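You operate a simulated robot arm through the tools that you are given. There is no shell and no other tool. Be economical: measure what you need, move in short steps, check, and stop when the job is done.

You run a simulated robot arm. Do the job below in one go: nothing can be reset, and whatever is moved stays where it is left.

## Task
Test the load stop button: push it in, try call, then send, release it and reset.
Fine: one press each; no tray may move.
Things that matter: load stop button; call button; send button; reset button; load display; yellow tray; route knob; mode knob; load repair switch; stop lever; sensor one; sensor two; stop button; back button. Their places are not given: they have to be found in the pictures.

The check looks at the end state, three seconds after you hand in, the way a careful person would. Anything else that was tipped, shoved, dropped, spilled or broken makes it a failure.

## Robot
A 6-joint arm with a two-finger parallel gripper, fixed in place. Base frame: the origin is at the foot of the arm, x ahead of it, y to its left, z up. Readings come in mm, degrees, newtons and seconds.
With the tool pointing down near the work surface it reaches from about 200 to 640 mm from the base axis. Its first joint turns from -66.0 to 66.0 degrees. Payload 2.7 kg.
The TCP is the grasp point between the finger pads, 23 mm short of the fingertips. In the tool frame z runs along the fingers and y along their closing line. The gripper opens to 94 mm. The fingers are 38 mm wide and 10 mm thick; the gripper's body (54 by 96 mm) begins 39 mm behind the TCP.
Orientation is that of the tool frame in the base frame, as [roll, pitch, yaw] about the fixed x, y, z axes, in that order (R = Rz(yaw) Ry(pitch) Rx(roll)). With the fingers straight down and closing along the base's y, the tool's x points along the base's -x, its y along +y and its z along -z.

## Interface
- The arm moves only by the tool drive_tool. Its argument "targets" is text: rows parted by semicolons, each of 7 numbers parted by spaces: the shift along the tool's x, y, z in units of 30 mm (1.0 is 30 mm), then the turn, a rotation vector about the tool's x, y, z in units of 8 degrees (1.0 is 8 degrees), then the finger opening in mm, from 0 to 94. In form: dx dy dz wx wy wz hand; .... A call has 1 to 8 rows; each row shifts and turns the commanded pose from where the row before left it, along the tool's axes as they then stand. A call with a number of a shift or a turn outside -1 to 1 is refused whole. A row lasts 0.2 s, in which the tool goes at most 50 mm and 8.6 degrees; a call with a longer step from one row to the next is refused whole, and so is a gripper value outside its range. Where a pose cannot be reached the arm comes as near as it can. A force on the tool above 90 N (or 10 N above the force at the start of the call, whichever is more), or a blocked arm, ends the call early, and 0.2 s more pass. Each finger travels about 45 mm/s and halts on what it meets, pressing with about 24 N; the grip force reading is that of the motor and also rises with nothing between the fingers. The clock runs only during rows and for 0.2 s after the last one: add rows that do not move to give the fingers time. The reply holds the time, the measured pose of the TCP, the force on the tool along the base axes, the opening and the grip force, in the units named above and with some noise.
- Cameras (640 x 400 px; columns grow to the right, rows downward): "scene" is fixed at [67.1, -418.5, 1428.5]; the picture's right is [0.86, -0.52, 0.00], its down [-0.22, -0.37, -0.90] and it looks along [0.47, 0.77, -0.43] (base axes); focal length 267 px, centre (320, 200). "wrist" rides on the gripper at [-39, 0, -44] in the tool frame; the picture's right is [0.00, -1.00, 0.00], its down [0.97, 0.00, -0.24] and it looks along [0.24, 0.00, 0.97] (tool axes); focal length 218 px, centre (320, 200).
- snapshot(camera): a new picture of that camera. The clock stands still meanwhile.
- measure_at(camera, pixels): there is no depth. For up to 12 entries [column, row, z] of the newest picture of that camera ("zoom" is the newest enlarged one), the place [x, y] in the base frame at which the ray of that pixel passes the height z, good to about 2 mm, but the place of the scene camera against the robot may be out by one fixed shift of up to 12 mm in any direction. The clock stands still meanwhile.
- enlarge(camera, box): a new picture of the part [left, top, right, bottom] of that camera's present view, enlarged. The clock stands still meanwhile.
- job_done(): hands the job in; it is judged then, once.

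Keep the steps short. Do not move on a guess: measure, check each grasp and each placing, and mend mistakes. In all there are 80 turns and 46 pictures (those below and enlarged ones count). Leave the gripper open and the arm clear of the work at the hand-in unless told otherwise, and finish with a single line.

The tools are called after ">>>" as name(argument=value, ...) on one line, values as JSON. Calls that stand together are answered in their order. drive_tool: Moves the arm, as the interface text tells. Its arguments: {"type":"object","properties":{"targets":{"type":"string"}},"required":["targets"]} The other tools are called the same way: snapshot (camera) takes a picture; measure_at (camera, pixels) gives the place at which the rays of pixels pass given heights; enlarge (camera, box) takes an enlarged picture of a part of a camera's view; job_done () hands the job in.

At the start:

```text
time: 0.0
ee_pos: [286.9, 62.4, 1355.3]
orientation: [-180.0, 0.1, 180.0]
force: [0.6, -0.4, -0.2]
finger_gap: 94.2
gripper_force: 0.1
```

scene: 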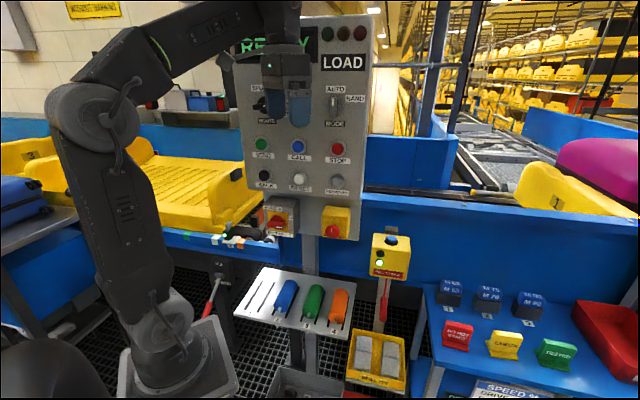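
wrist: 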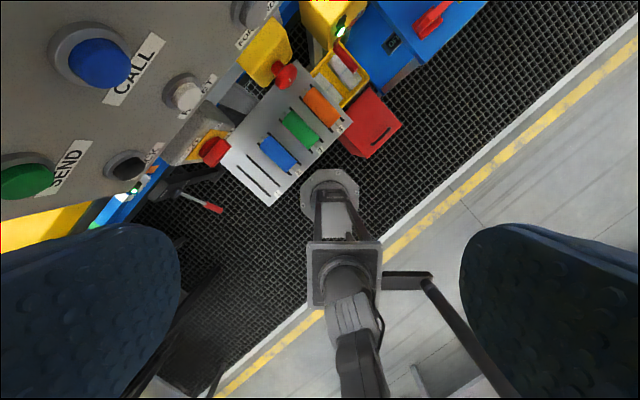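

I see a vertical panel with buttons (send, call, stop, back, reset) and red mushroom buttons on yellow boxes below it. I'll enlarge to read the labels.

>>> enlarge(camera="scene", box=[220, 10, 380, 130])

>>> enlarge(camera="scene", box=[220, 125, 380, 245])

>>> enlarge(camera="scene", box=[200, 220, 420, 395])

```text
3.33 times, centred on (300, 70) of scene
```

zoom: 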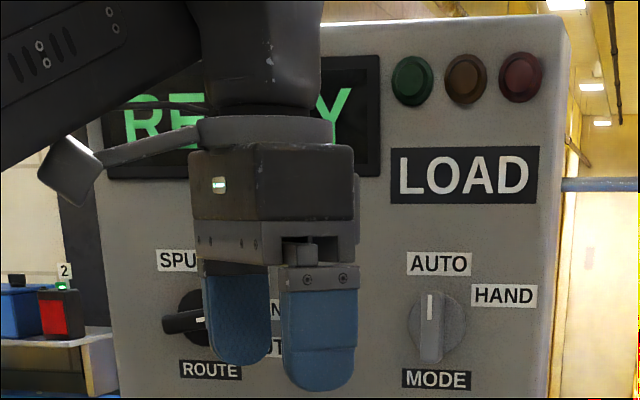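

```text
3.33 times, centred on (300, 185) of scene
```

zoom: 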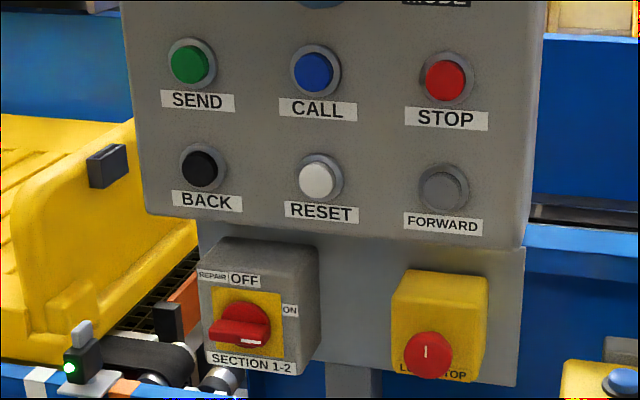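

```text
2.29 times, centred on (310, 308) of scene
```

zoom: 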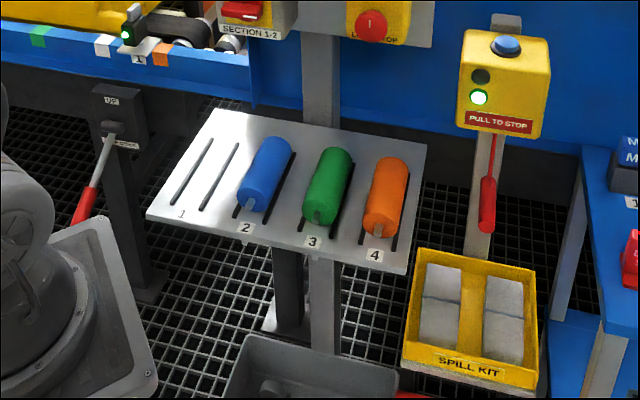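

The panel faces the arm at about 45°: call is near (373,188,1259) and load stop near (437,118,1020). I'll yaw the tool 45° toward the panel and close the fingers.

>>> drive_tool(targets="0 0 0 0 0 -1 70; 0 0 0 0 0 -1 50; 0 0 0 0 0 -1 30; 0 0 0 0 0 -1 10; 0 0 0 0 0 -1 0; 0 0 0 0 0 -0.625 0")

```text
time: 1.4
ee_pos: [286.4, 60.6, 1355.6]
orientation: [-179.7, 0.1, -135.0]
force: [-0.2, 0.2, -0.1]
finger_gap: 0.3
gripper_force: 24.1
```

Yaw is right. Now I pitch up toward the panel by about 45°, which leaves the TCP 150 mm from the panel.

>>> drive_tool(targets="0 0 0 0 -1 0 0; 0 0 0 0 -1 0 0; 0 0 0 0 -1 0 0; 0 0 0 0 -1 0 0; 0 0 0 0 -1 0 0; 0 0 0 0 -0.625 0 0")

>>> snapshot(camera="scene")

```text
time: 2.8
ee_pos: [286.7, 61.7, 1355.5]
orientation: [-179.7, 45.2, -134.8]
force: [0.6, -0.7, -0.2]
finger_gap: 0.0
gripper_force: 24.7
```

```text
40 pictures are left
```

scene: 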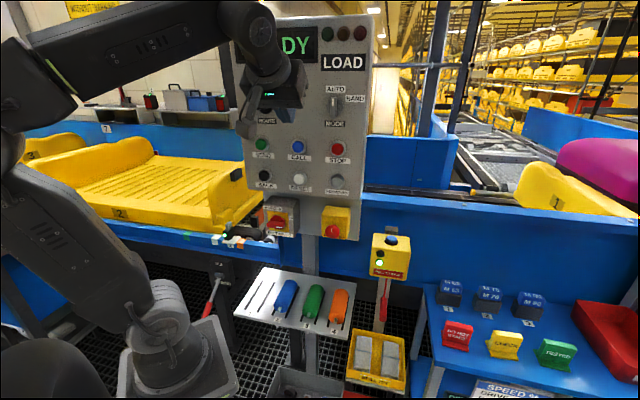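

The tool points toward the panel and slopes down. I continue to horizontal.

>>> drive_tool(targets="0 0 0 0 -1 0 0; 0 0 0 0 -1 0 0; 0 0 0 0 -1 0 0; 0 0 0 0 -1 0 0; 0 0 0 0 -1 0 0; 0 0 0 0 -0.625 0 0")

>>> snapshot(camera="wrist")

```text
time: 4.2
ee_pos: [287.5, 61.4, 1355.9]
orientation: [-33.0, 89.8, 12.0]
force: [0.0, -0.2, 0.5]
finger_gap: 0.0
gripper_force: 24.4
```

```text
39 pictures are left
```

wrist: 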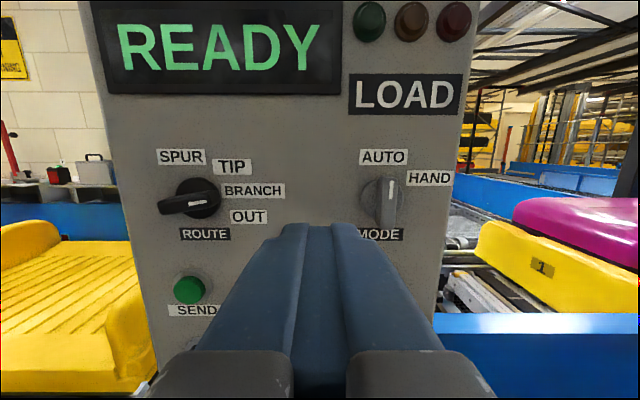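

Tool faces the panel squarely. I now move down about 180 mm and right about 65 mm, staying 120 mm off the panel, to get a look at the buttons and the load stop.

>>> drive_tool(targets="1 -0.4 0 0 0 0 0; 1 -0.4 0 0 0 0 0; 1 -0.4 0 0 0 0 0; 1 -0.4 0 0 0 0 0; 1 -0.4 0 0 0 0 0; 1 -0.2 0 0 0 0 0")

>>> snapshot(camera="wrist")

>>> snapshot(camera="scene")

```text
time: 5.6
ee_pos: [333.6, 15.9, 1175.4]
orientation: [-51.1, 89.8, -6.0]
force: [0.2, -0.6, -0.4]
finger_gap: 0.0
gripper_force: 23.7
```

```text
38 pictures are left
```

wrist: 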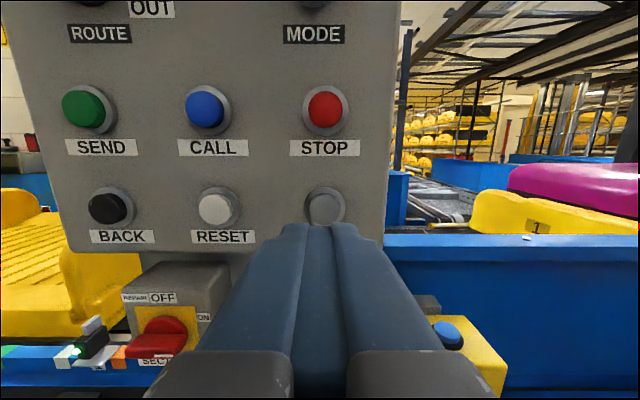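

```text
37 pictures are left
```

scene: 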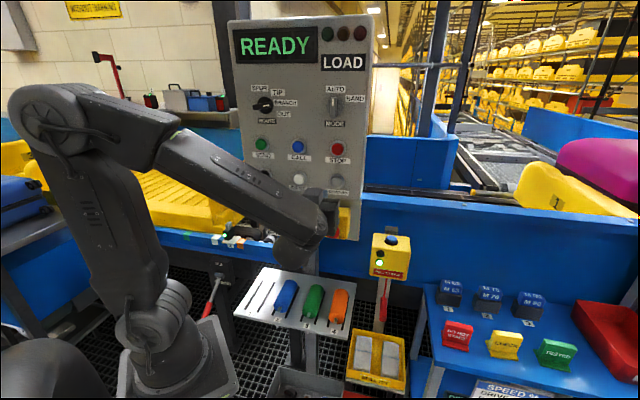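

The buttons are clear: send (83,110), call (204,109), reset (215,208). Load stop is hidden behind the fingers, so I move down about 180 mm to see it.

>>> drive_tool(targets="1 0 0 0 0 0 0; 1 0 0 0 0 0 0; 1 0 0 0 0 0 0; 1 0 0 0 0 0 0; 1 0 0 0 0 0 0; 1 0 0 0 0 0 0")

>>> snapshot(camera="wrist")

>>> snapshot(camera="scene")

```text
time: 7.0
ee_pos: [334.2, 13.7, 995.5]
orientation: [-55.5, 89.8, -10.5]
force: [-0.8, 0.1, 0.4]
finger_gap: 0.1
gripper_force: 24.3
```

```text
36 pictures are left
```

wrist: 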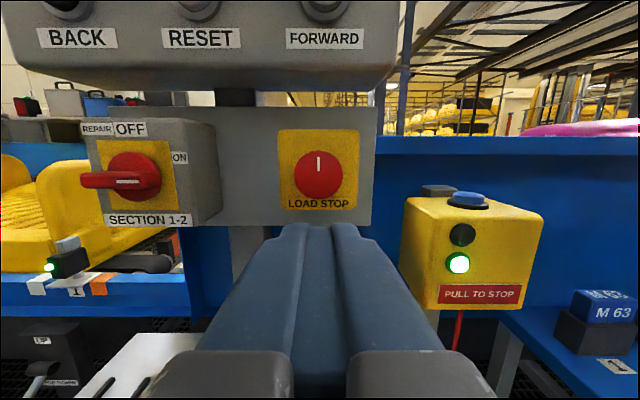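

```text
35 pictures are left
```

scene: 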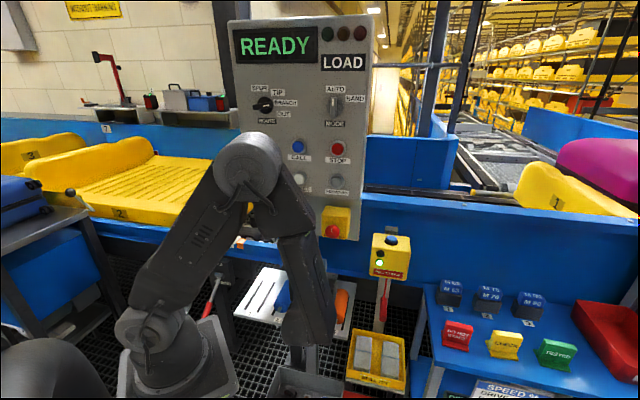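

Load stop head is at (319,174), about z 1011 and in line with the tool. I enlarge to see whether it is a twist or pull release.

>>> enlarge(camera="wrist", box=[260, 110, 380, 220])

```text
3.64 times, centred on (320, 165) of wrist
```

zoom: 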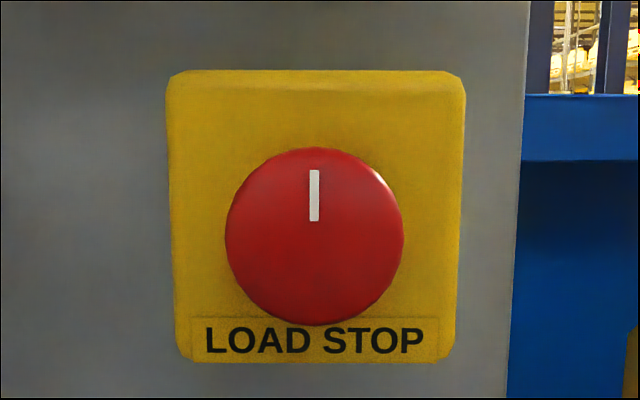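

It's a mushroom head with a vertical white mark, likely twist to release. I raise 15 mm to centre and advance 90 mm.

>>> drive_tool(targets="-0.5 0 0.5 0 0 0 0; 0 0 1 0 0 0 0; 0 0 0.7 0 0 0 0; 0 0 0.5 0 0 0 0; 0 0 0.3 0 0 0 0")

>>> snapshot(camera="wrist")

```text
time: 8.2
ee_pos: [396.6, 80.5, 1010.5]
orientation: [-46.0, 89.9, -1.0]
force: [-0.9, 0.3, 0.0]
finger_gap: 0.1
gripper_force: 23.8
```

```text
33 pictures are left
```

wrist: 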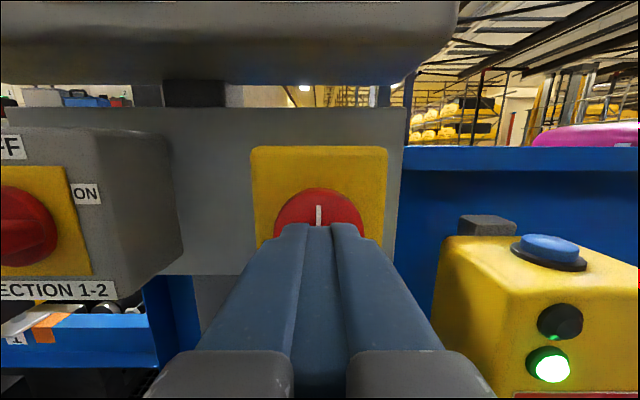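

Aligned with the head centre, with roughly 30 mm left. I advance 18 mm and then creep.

>>> drive_tool(targets="0 0 0.4 0 0 0 0; 0 0 0.2 0 0 0 0; 0 0 0.1 0 0 0 0; 0 0 0.1 0 0 0 0")

```text
time: 9.2
ee_pos: [414.1, 95.6, 1010.4]
orientation: [-36.7, 89.9, 8.1]
force: [-3.6, -3.8, 2.5]
finger_gap: 0.0
gripper_force: 24.5
```

Contact is starting (about 5 N). I push on in small steps.

>>> drive_tool(targets="0 0 0.1 0 0 0 0; 0 0 0.1 0 0 0 0")

>>> snapshot(camera="wrist")

```text
time: 9.8
ee_pos: [418.1, 98.5, 1011.8]
orientation: [-4.4, 89.8, 40.6]
force: [-32.7, -29.6, 12.3]
finger_gap: 0.0
gripper_force: 24.3
```

```text
32 pictures are left
```

wrist: 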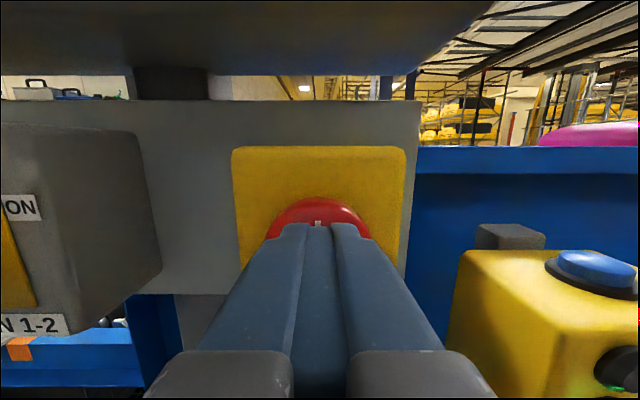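

46 N and the head has moved about 4 mm. Push a bit more, then check the display.

>>> drive_tool(targets="0 0 0.1 0 0 0 0; 0 0 0 0 0 0 0")

>>> snapshot(camera="scene")

```text
time: 10.4
ee_pos: [419.0, 99.0, 1009.1]
orientation: [33.6, 89.8, 78.5]
force: [-58.7, -50.5, 18.0]
finger_gap: 0.4
gripper_force: 23.5
```

```text
31 pictures are left
```

scene: 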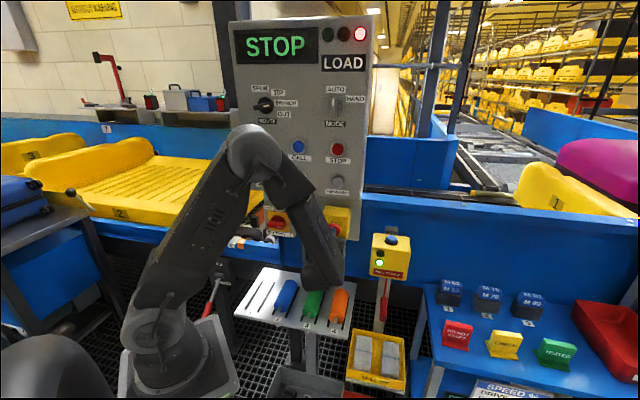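

Display reads STOP with the red lamp lit. I back off 90 mm and check that it latched.

>>> drive_tool(targets="0 0 -0.5 0 0 0 0; 0 0 -1 0 0 0 0; 0 0 -1 0 0 0 0; 0 0 -0.8 0 0 0 0; 0 0 0 0 0 0 0")

>>> snapshot(camera="scene")

>>> snapshot(camera="wrist")

```text
time: 11.6
ee_pos: [351.6, 31.6, 1009.6]
orientation: [-57.8, 89.9, -12.8]
force: [0.6, -0.4, -1.0]
finger_gap: 0.2
gripper_force: 23.9
```

```text
30 pictures are left
```

scene: 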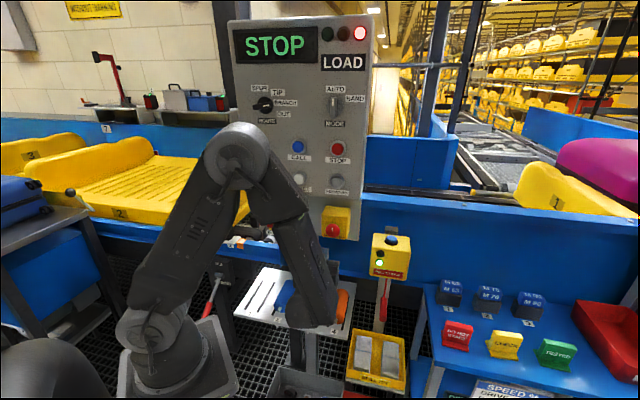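

```text
29 pictures are left
```

wrist: 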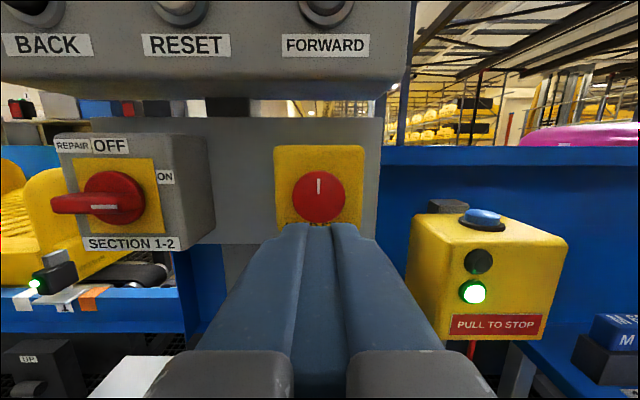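

Latched, STOP remains, with the tip 100 mm off the panel. Now I go up 200 mm and left 102 mm to just below call, and look.

>>> drive_tool(targets="-1 0.5 0 0 0 0 0; -1 0.5 0 0 0 0 0; -1 0.5 0 0 0 0 0; -1 0.5 0 0 0 0 0; -1 0.5 0 0 0 0 0; -1 0.5 0 0 0 0 0; -0.6 0.4 0 0 0 0 0; 0 0 0 0 0 0 0")

>>> snapshot(camera="wrist")

```text
time: 13.4
ee_pos: [278.8, 104.4, 1207.7]
orientation: [-53.0, 89.9, -8.2]
force: [0.3, -0.1, -0.3]
finger_gap: 0.1
gripper_force: 24.4
```

```text
28 pictures are left
```

wrist: 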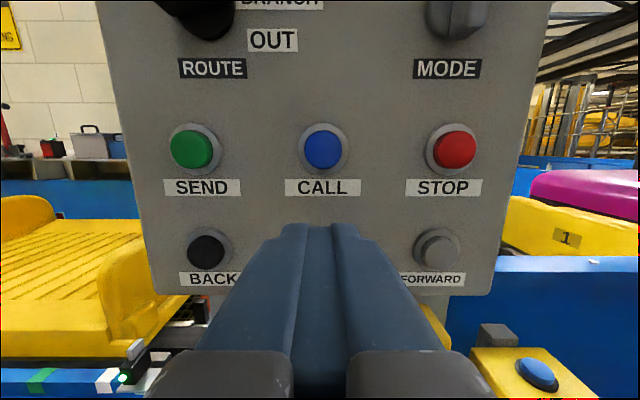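

Call head is at (323,151), which gives z 1243, 2 mm right. I align and advance 78 mm.

>>> drive_tool(targets="-0.6 -0.08 0.2 0 0 0 0; -0.57 0 0.6 0 0 0 0; 0 0 0.8 0 0 0 0; 0 0 0.6 0 0 0 0; 0 0 0.4 0 0 0 0; 0 0 0 0 0 0 0")

>>> snapshot(camera="wrist")

```text
time: 14.8
ee_pos: [335.9, 157.3, 1243.9]
orientation: [-54.4, 89.9, -9.4]
force: [0.2, 0.1, -0.4]
finger_gap: 0.2
gripper_force: 24.1
```

```text
27 pictures are left
```

wrist: 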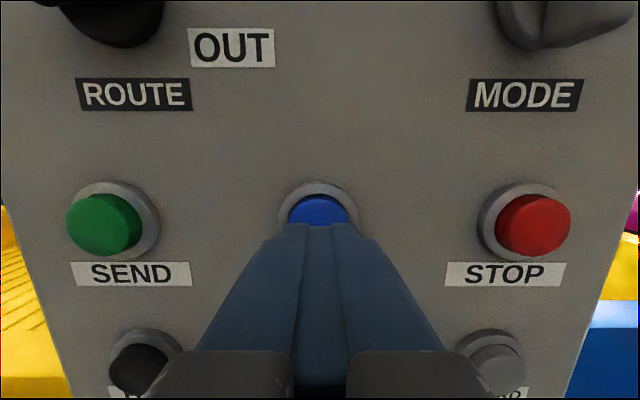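

Aligned with call; about 30 mm to go. I advance 18 mm, then creep.

>>> drive_tool(targets="0 0 0.4 0 0 0 0; 0 0 0.2 0 0 0 0; 0 0 0.1 0 0 0 0; 0 0 0.1 0 0 0 0; 0 0 0 0 0 0 0")

```text
time: 16.0
ee_pos: [352.8, 175.2, 1243.7]
orientation: [-53.6, 89.9, -8.6]
force: [0.5, 0.2, 0.2]
finger_gap: 0.0
gripper_force: 24.1
```

No contact yet (tip at 396 mm along the normal). Creep on.

>>> drive_tool(targets="0 0 0.1 0 0 0 0; 0 0 0.1 0 0 0 0")

```text
time: 16.6
ee_pos: [357.4, 178.7, 1243.5]
orientation: [-54.7, 89.9, -9.8]
force: [-2.1, -0.3, 0.0]
finger_gap: 0.0
gripper_force: 24.2
```

Light contact, about 2 N. I press 3 mm more and check the force.

>>> drive_tool(targets="0 0 0.1 0 0 0 0; 0 0 0 0 0 0 0")

```text
time: 17.2
ee_pos: [359.0, 180.4, 1243.6]
orientation: [-55.4, 89.9, -10.3]
force: [-0.7, -2.3, -0.2]
finger_gap: 0.0
gripper_force: 24.0
```

Still a light spring (about 3 N); continue pressing in.

>>> drive_tool(targets="0 0 0.1 0 0 0 0; 0 0 0 0 0 0 0")

>>> enlarge(camera="wrist", box=[240, 160, 400, 260])

```text
time: 17.8
ee_pos: [361.5, 181.9, 1243.7]
orientation: [-59.4, 89.9, -14.3]
force: [-5.9, -8.6, -0.9]
finger_gap: 0.0
gripper_force: 23.7
```

```text
4.00 times, centred on (320, 210) of wrist
```

zoom: 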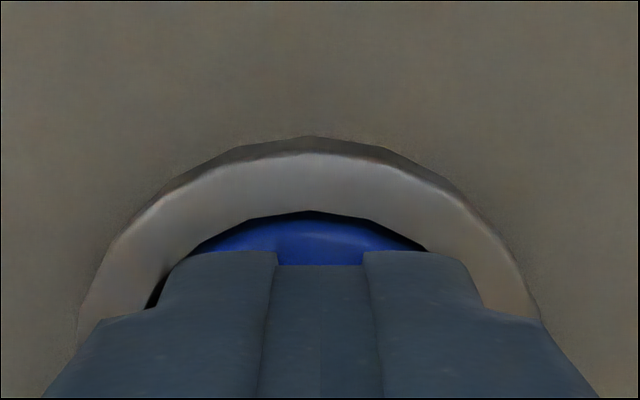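

About 10 N and rising. One more 2 mm step to confirm a firm bottom.

>>> drive_tool(targets="0 0 0.07 0 0 0 0; 0 0 0 0 0 0 0")

>>> snapshot(camera="scene")

```text
time: 18.4
ee_pos: [361.2, 182.8, 1242.4]
orientation: [-64.3, 89.8, -19.3]
force: [-13.0, -14.4, -2.2]
finger_gap: 0.1
gripper_force: 23.7
```

```text
25 pictures are left
```

scene: 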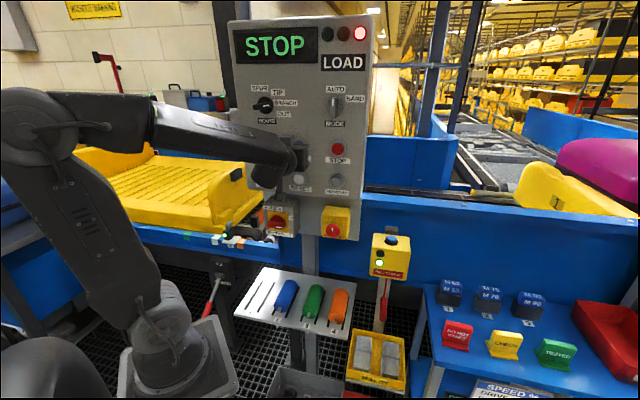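

19.5 N with barely any further motion: it has bottomed. A touch more for certainty, then back off 75 mm and look.

>>> drive_tool(targets="0 0 0.05 0 0 0 0; 0 0 0 0 0 0 0")

>>> drive_tool(targets="0 0 -0.6 0 0 0 0; 0 0 -1 0 0 0 0; 0 0 -1 0 0 0 0; 0 0 0 0 0 0 0")

>>> snapshot(camera="wrist")

```text
time: 19.0
ee_pos: [361.6, 185.0, 1243.6]
orientation: [-70.0, 89.8, -24.8]
force: [-20.9, -18.5, -4.6]
finger_gap: 0.0
gripper_force: 24.6
```

```text
time: 20.0
ee_pos: [307.8, 129.8, 1245.2]
orientation: [-53.0, 89.9, -8.0]
force: [0.5, 0.1, 0.1]
finger_gap: 0.1
gripper_force: 23.8
```

```text
24 pictures are left
```

wrist: 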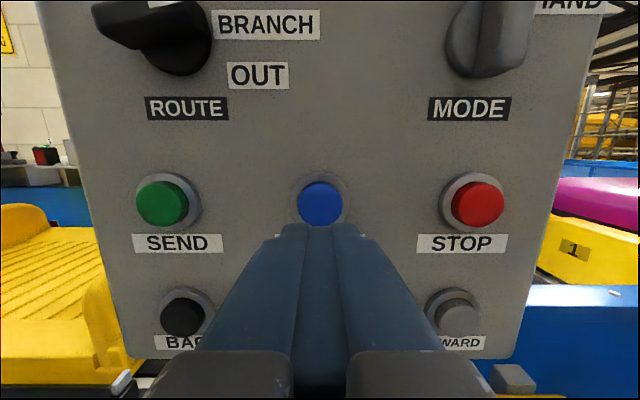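

Call sprang back; nothing moved. Send at (161,203) lies 104 mm to the left. I shift there and advance 54 mm.

>>> drive_tool(targets="0 0.9 0 0 0 0 0; 0 1 0 0 0 0 0; 0 1 0 0 0 0 0; 0.03 0.577 0 0 0 0 0; 0 0 0.8 0 0 0 0; 0 0 0.7 0 0 0 0; 0 0 0.3 0 0 0 0; 0 0 0 0 0 0 0")

>>> snapshot(camera="wrist")

```text
time: 21.8
ee_pos: [272.5, 241.9, 1241.5]
orientation: [-56.2, 89.9, -11.2]
force: [-0.1, -0.2, -0.1]
finger_gap: 0.2
gripper_force: 24.0
```

```text
23 pictures are left
```

wrist: 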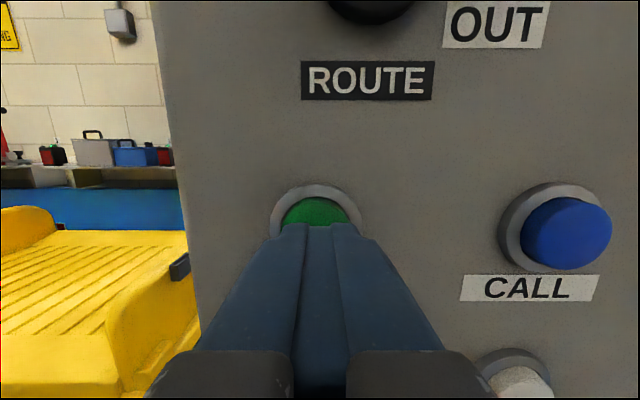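

Send is nearly centred (head around col 315). I nudge 2 mm left, 2 mm up, and creep in to contact.

>>> drive_tool(targets="-0.05 0.06 0.3 0 0 0 0; 0 0 0.2 0 0 0 0; 0 0 0.1 0 0 0 0; 0 0 0.05 0 0 0 0; 0 0 0 0 0 0 0")

```text
time: 23.0
ee_pos: [285.3, 256.7, 1243.5]
orientation: [-60.1, 89.9, -15.1]
force: [-3.5, -4.3, -1.3]
finger_gap: 0.0
gripper_force: 24.0
```

In contact at about 5.5 N. Press on to the bottom.

>>> drive_tool(targets="0 0 0.08 0 0 0 0; 0 0 0.06 0 0 0 0; 0 0 0 0 0 0 0")

>>> snapshot(camera="scene")

```text
time: 23.8
ee_pos: [289.2, 261.0, 1243.8]
orientation: [-50.2, 89.9, -5.2]
force: [-16.5, -20.6, -2.3]
finger_gap: 0.0
gripper_force: 23.7
```

```text
22 pictures are left
```

scene: 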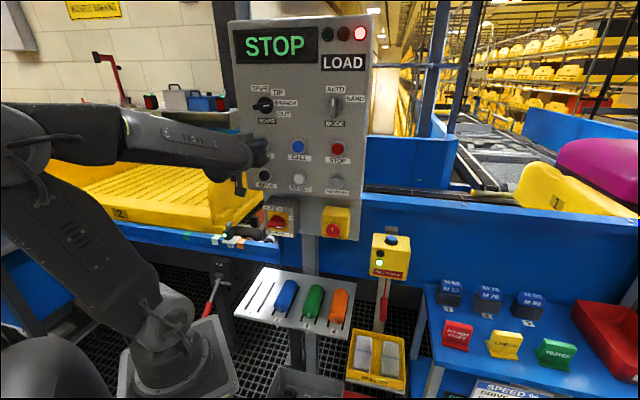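

26 N. A bit more to be sure it bottoms, then retract 90 mm.

>>> drive_tool(targets="0 0 0.06 0 0 0 0; 0 0 0 0 0 0 0")

>>> drive_tool(targets="0 0 -0.6 0 0 0 0; 0 0 -1 0 0 0 0; 0 0 -1 0 0 0 0; 0 0 -0.4 0 0 0 0; 0 0 0 0 0 0 0")

>>> snapshot(camera="wrist")

```text
time: 24.4
ee_pos: [288.5, 260.4, 1244.6]
orientation: [-45.5, 89.9, -0.5]
force: [-23.2, -26.8, -2.1]
finger_gap: 0.1
gripper_force: 24.1
```

```text
time: 25.6
ee_pos: [224.6, 196.8, 1243.6]
orientation: [-52.4, 89.9, -7.4]
force: [-0.1, 0.0, -0.3]
finger_gap: 0.3
gripper_force: 23.6
```

```text
21 pictures are left
```

wrist: 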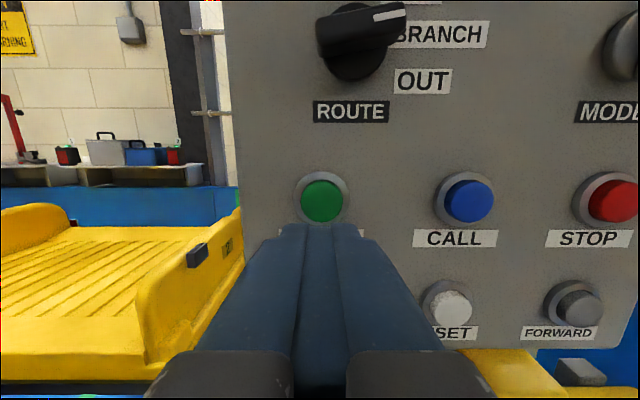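

Send done; tray 2 unmoved. Back off 30 mm, then travel to in front of load stop, opening the fingers.

>>> drive_tool(targets="0 0 -1 0 0 0 0; 0.9 -0.97 0 0 0 0 0; 1 -0.97 0 0 0 0 0; 1 -0.97 0 0 0 0 0; 1 -0.97 0 0 0 0 0; 1 -0.97 0 0 0 0 0; 1 -0.97 0 0 0 0 0; 1 -0.97 0 0 0 0 0")

>>> drive_tool(targets="0.85 0 0 0 0 0 40; 0 0 0 0 0 0 64; 0 0 0 0 0 0 64; 0 0 0 0 0 0 64")

>>> snapshot(camera="wrist")

```text
time: 27.4
ee_pos: [359.0, 31.7, 1047.9]
orientation: [-47.2, 89.8, -2.1]
force: [0.1, 0.0, 0.0]
finger_gap: 0.0
gripper_force: 24.0
out of reach, approached as far as the arm can: row 3, 4
```

```text
time: 28.4
ee_pos: [360.0, 32.4, 1022.8]
orientation: [-55.7, 89.9, -10.7]
force: [0.8, 0.3, -0.7]
finger_gap: 63.9
gripper_force: 0.1
```

```text
20 pictures are left
```

wrist: 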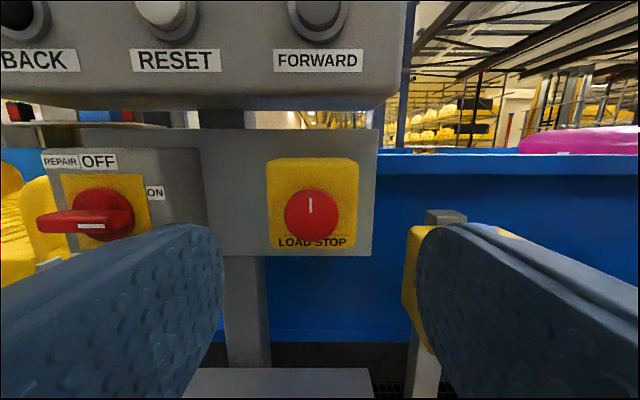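

Load stop head at (311,214): z about 1012, lateral 6.6 mm left. I align and advance 70 mm with fingers open at 64 mm.

>>> drive_tool(targets="0.37 0.22 0.3 0 0 0 64; 0 0 1 0 0 0 64; 0 0 0.7 0 0 0 64; 0 0 0.33 0 0 0 64; 0 0 0 0 0 0 64")

>>> snapshot(camera="wrist")

>>> enlarge(camera="scene", box=[280, 180, 380, 260])

```text
time: 29.6
ee_pos: [405.3, 86.8, 1011.3]
orientation: [-55.0, 89.9, -10.0]
force: [-0.1, 0.4, 0.2]
finger_gap: 63.9
gripper_force: 0.0
```

```text
19 pictures are left
```

wrist: 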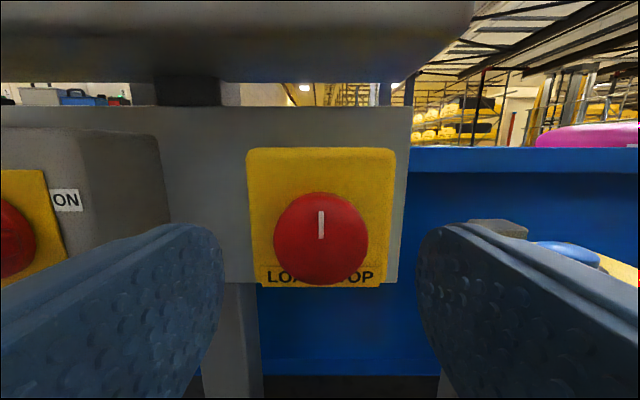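

```text
5.00 times, centred on (330, 220) of scene
```

zoom: 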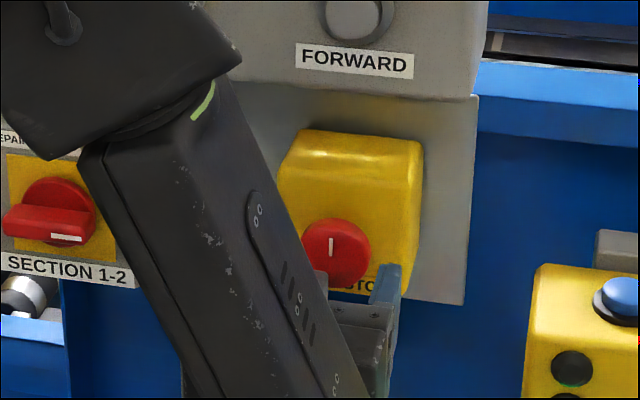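

Centred on the head (321,238). Raise 2 mm and advance 26 mm so the fingertips straddle the head's rim.

>>> drive_tool(targets="-0.06 0 0.4 0 0 0 64; 0 0 0.3 0 0 0 64; 0 0 0.1 0 0 0 64; 0 0 0.07 0 0 0 64; 0 0 0 0 0 0 64")

>>> snapshot(camera="wrist")

>>> enlarge(camera="scene", box=[280, 180, 380, 260])

```text
time: 30.8
ee_pos: [422.5, 105.3, 1013.9]
orientation: [-52.6, 89.9, -7.6]
force: [-0.1, -0.8, -0.4]
finger_gap: 64.1
gripper_force: 0.0
```

```text
17 pictures are left
```

wrist: 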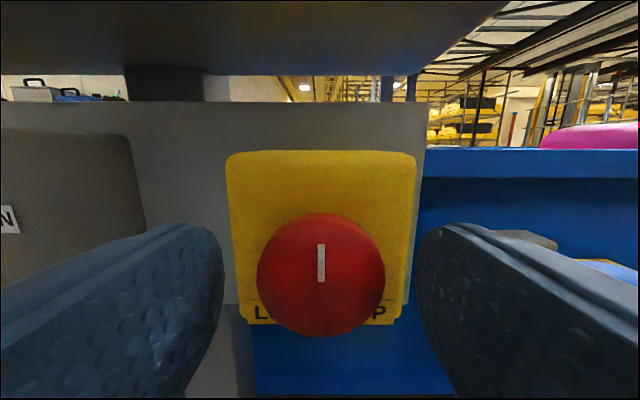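

```text
5.00 times, centred on (330, 220) of scene
```

zoom: 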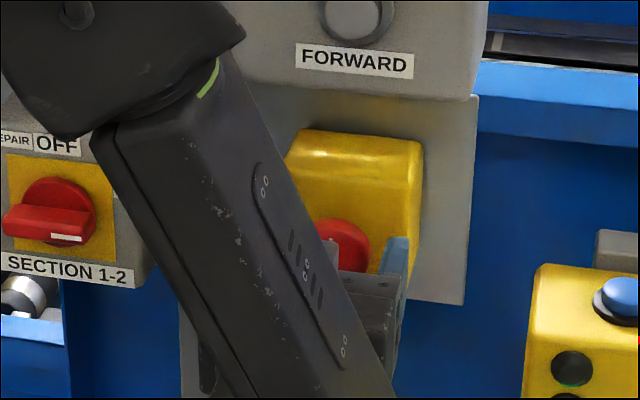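

The tip is about 8 mm past the head's front; the box face is still about 24 mm further. I advance 8 mm more and close gently on the head.

>>> drive_tool(targets="0 0 0.15 0 0 0 64; 0 0 0.12 0 0 0 64; 0 0 0 0 0 0 54; 0 0 0 0 0 0 44; 0 0 0 0 0 0 36; 0 0 0 0 0 0 34; 0 0 0 0 0 0 34")

>>> snapshot(camera="wrist")

```text
time: 32.4
ee_pos: [427.8, 111.0, 1013.5]
orientation: [-58.4, 89.9, -13.5]
force: [1.8, -0.3, -1.0]
finger_gap: 40.5
gripper_force: 45.1
```

```text
15 pictures are left
```

wrist: 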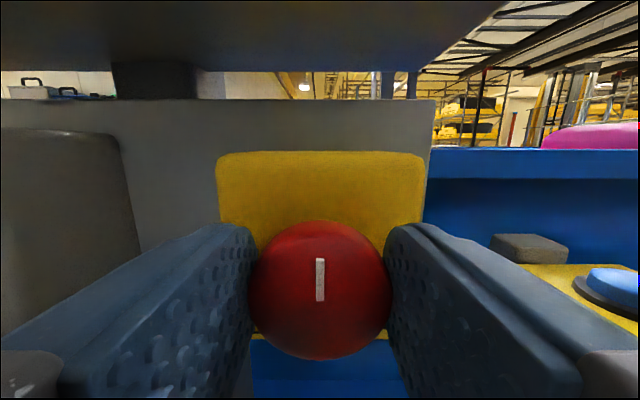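

The head is gripped at 40.5 mm. I twist clockwise as seen from the front (+z of the tool), 24° first, and check.

>>> drive_tool(targets="0 0 0 0 0 0.75 34; 0 0 0 0 0 0.75 34; 0 0 0 0 0 0.75 34; 0 0 0 0 0 0.75 34; 0 0 0 0 0 0 34")

>>> snapshot(camera="wrist")

>>> snapshot(camera="scene")

```text
time: 33.6
ee_pos: [429.7, 110.3, 1013.5]
orientation: [89.8, 66.0, 134.7]
force: [13.9, -9.5, -6.2]
finger_gap: 40.6
gripper_force: 44.9
```

```text
14 pictures are left
```

wrist: 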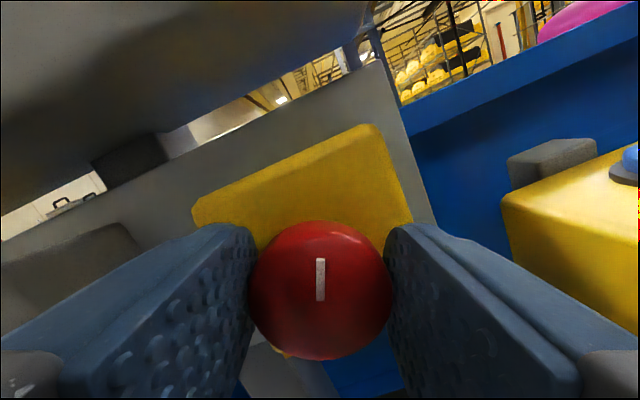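

```text
13 pictures are left
```

scene: 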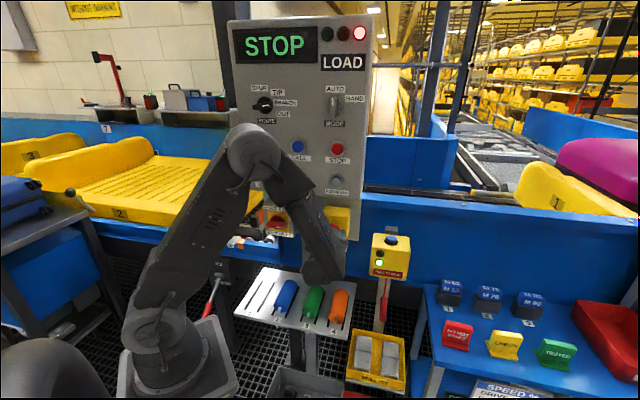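

The head turned with the fingers (mark stays upright while the panel tilts). Still STOP; continue another 24°.

>>> drive_tool(targets="0 0 0 0 0 0.75 34; 0 0 0 0 0 0.75 34; 0 0 0 0 0 0.75 34; 0 0 0 0 0 0.75 34; 0 0 0 0 0 0 34")

>>> snapshot(camera="wrist")

```text
time: 34.8
ee_pos: [430.7, 107.3, 1012.9]
orientation: [90.2, 42.0, 134.8]
force: [19.3, -24.7, -13.1]
finger_gap: 40.5
gripper_force: 45.1
```

```text
12 pictures are left
```

wrist: 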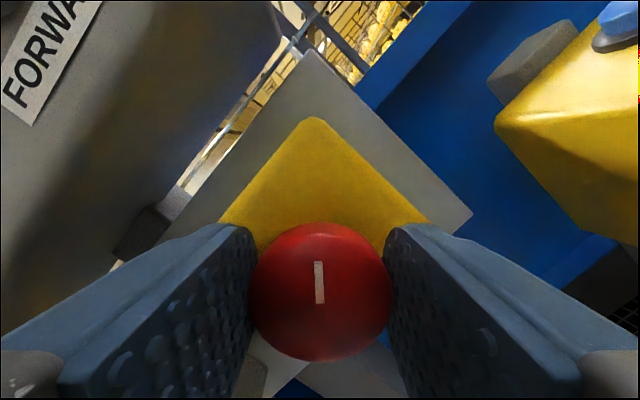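

Turned about 48°; I check the display.

>>> enlarge(camera="scene", box=[210, 10, 390, 260])

```text
1.60 times, centred on (300, 135) of scene
```

zoom: 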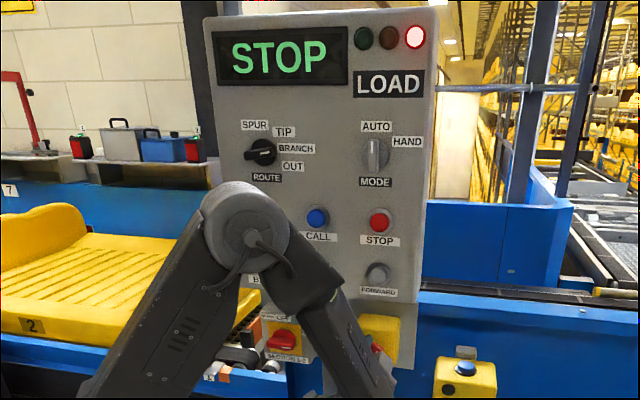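

STOP may simply hold until reset. I open the fingers to see whether the head has popped out.

>>> drive_tool(targets="0 0 0 0 0 0 50; 0 0 0 0 0 0 64; 0 0 0 0 0 0 64; 0 0 0 0 0 0 64")

>>> snapshot(camera="wrist")

```text
time: 35.8
ee_pos: [427.5, 109.8, 1014.5]
orientation: [89.9, 42.1, 135.1]
force: [-0.2, 0.0, 0.1]
finger_gap: 63.9
gripper_force: 0.1
```

```text
10 pictures are left
```

wrist: 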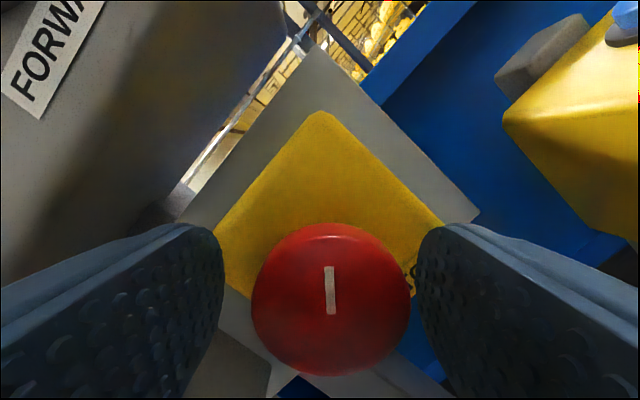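

The head grew from 142 to 159 px wide, so it popped out about 6 mm: released. I back straight out 100 mm.

>>> drive_tool(targets="0 0 -0.5 0 0 0 64; 0 0 -1 0 0 0 64; 0 0 -1 0 0 0 64; 0 0 -0.9 0 0 0 64; 0 0 0 0 0 -1 64; 0 0 0 0 0 -1 64; 0 0 0 0 0 -1 40; 0 0 0 0 0 -1 20")

>>> drive_tool(targets="0 0 0 0 0 -1 0; 0 0 0 0 0 -1 0; 0 0 0 0 0 0 0; 0 0 0 0 0 0 0")

```text
time: 37.6
ee_pos: [356.7, 37.4, 1013.5]
orientation: [89.7, 74.2, 134.7]
force: [0.4, 0.9, 0.6]
finger_gap: 20.0
gripper_force: 0.1
```

```text
time: 38.6
ee_pos: [356.5, 37.6, 1014.2]
orientation: [-63.2, 89.8, -18.0]
force: [0.4, -0.1, -0.4]
finger_gap: 0.2
gripper_force: 24.2
```

Tool square and closed again, clear of the panel. I move up 111 mm and left 101 mm to just below reset and look.

>>> drive_tool(targets="-0.9 0.8 0 0 0 0 0; -0.9 0.85 0 0 0 0 0; -0.95 0.85 0 0 0 0 0; -0.95 0.85 0 0 0 0 0; 0 0 0 0 0 0 0")

>>> snapshot(camera="wrist")

```text
time: 39.8
ee_pos: [301.1, 106.2, 1129.7]
orientation: [-51.9, 89.9, -7.0]
force: [-0.1, 0.9, -0.6]
finger_gap: 0.0
gripper_force: 24.2
out of reach, approached as far as the arm can: row 3, 4
```

```text
9 pictures are left
```

wrist: 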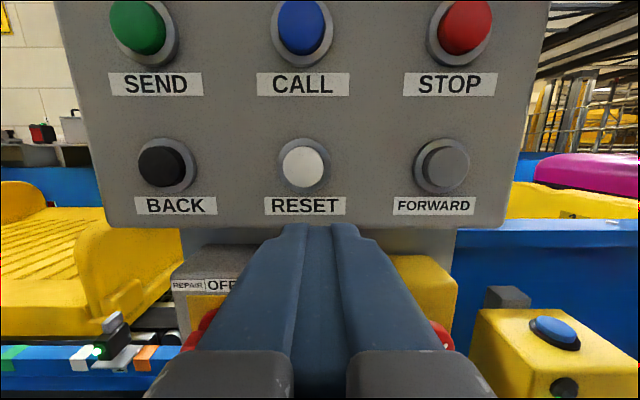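

Reset head at (302,166): z about 1155, 13 mm left. I align and advance 66 mm.

>>> drive_tool(targets="-0.83 0.44 0 0 0 0 0; 0 0 0.7 0 0 0 0; 0 0 0.8 0 0 0 0; 0 0 0.5 0 0 0 0; 0 0 0.2 0 0 0 0; 0 0 0 0 0 0 0")

>>> snapshot(camera="wrist")

```text
time: 41.2
ee_pos: [338.5, 161.8, 1157.0]
orientation: [-56.8, 89.9, -11.8]
force: [0.8, 0.5, 0.3]
finger_gap: 0.0
gripper_force: 23.5
```

```text
8 pictures are left
```

wrist: 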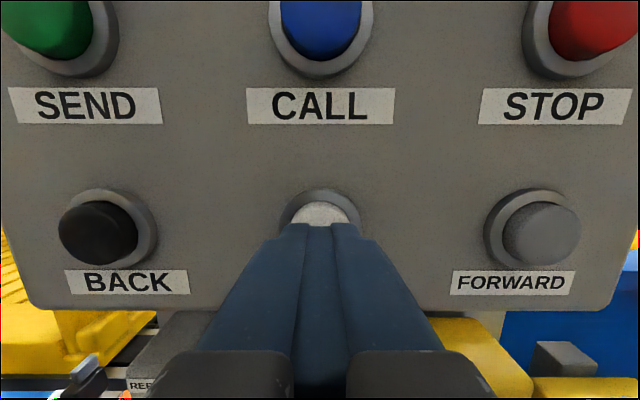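

Aligned. I advance 24 mm, then press in small steps.

>>> drive_tool(targets="0 0 0.4 0 0 0 0; 0 0 0.3 0 0 0 0; 0 0 0.1 0 0 0 0; 0 0 0.1 0 0 0 0; 0 0 0 0 0 0 0")

```text
time: 42.4
ee_pos: [357.5, 180.9, 1155.7]
orientation: [-59.3, 89.9, -14.4]
force: [-2.2, -1.1, 0.8]
finger_gap: 0.0
gripper_force: 24.0
```

Touching (about 2.5 N). Press on to the bottom.

>>> drive_tool(targets="0 0 0.1 0 0 0 0; 0 0 0.1 0 0 0 0; 0 0 0.05 0 0 0 0; 0 0 0 0 0 0 0")

>>> snapshot(camera="scene")

```text
time: 43.4
ee_pos: [361.9, 185.4, 1155.6]
orientation: [-47.7, 89.9, -2.7]
force: [-17.2, -16.8, 2.0]
finger_gap: 0.0
gripper_force: 23.7
```

```text
7 pictures are left
```

scene: 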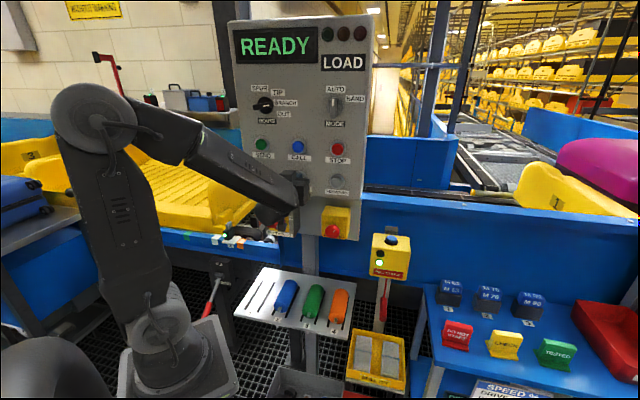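

Display is READY, red lamp off. I retract 100 mm straight back and open the gripper.

>>> drive_tool(targets="0 0 -0.6 0 0 0 0; 0 0 -1 0 0 0 0; 0 0 -1 0 0 0 0; 0 0 -0.8 0 0 0 30; 0 0 0 0 0 0 60; 0 0 0 0 0 0 90; 0 0 0 0 0 0 90; 0 0 0 0 0 0 90")

>>> snapshot(camera="scene")

>>> snapshot(camera="wrist")

```text
time: 45.2
ee_pos: [290.2, 115.1, 1155.8]
orientation: [-53.4, 89.8, -8.4]
force: [0.4, -0.3, -0.4]
finger_gap: 89.9
gripper_force: 0.1
```

```text
6 pictures are left
```

scene: 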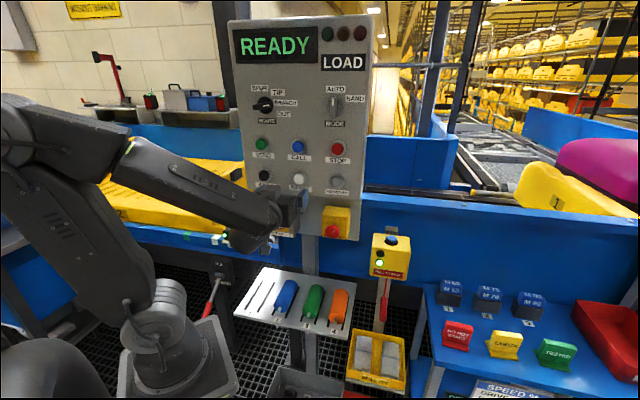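

```text
5 pictures are left
```

wrist: 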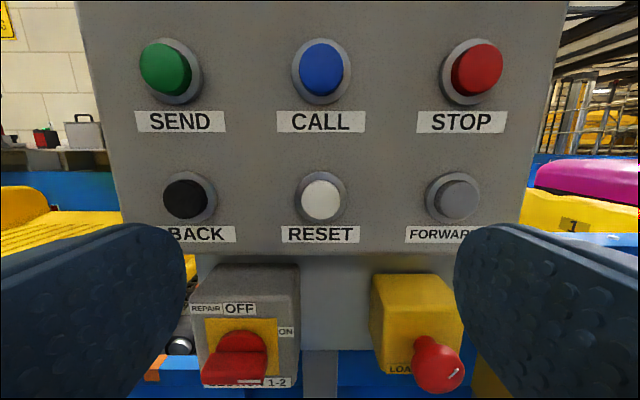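

The display reads READY, load stop is out, the trays are unmoved, and the gripper is open and clear. Handing in.

>>> job_done()

```text
The job is handed in.
```

Load stop test done: load stop pushed in (display went to STOP), call and send each pressed once with no tray moving, load stop twisted out, reset pressed once, and the display is back to READY.
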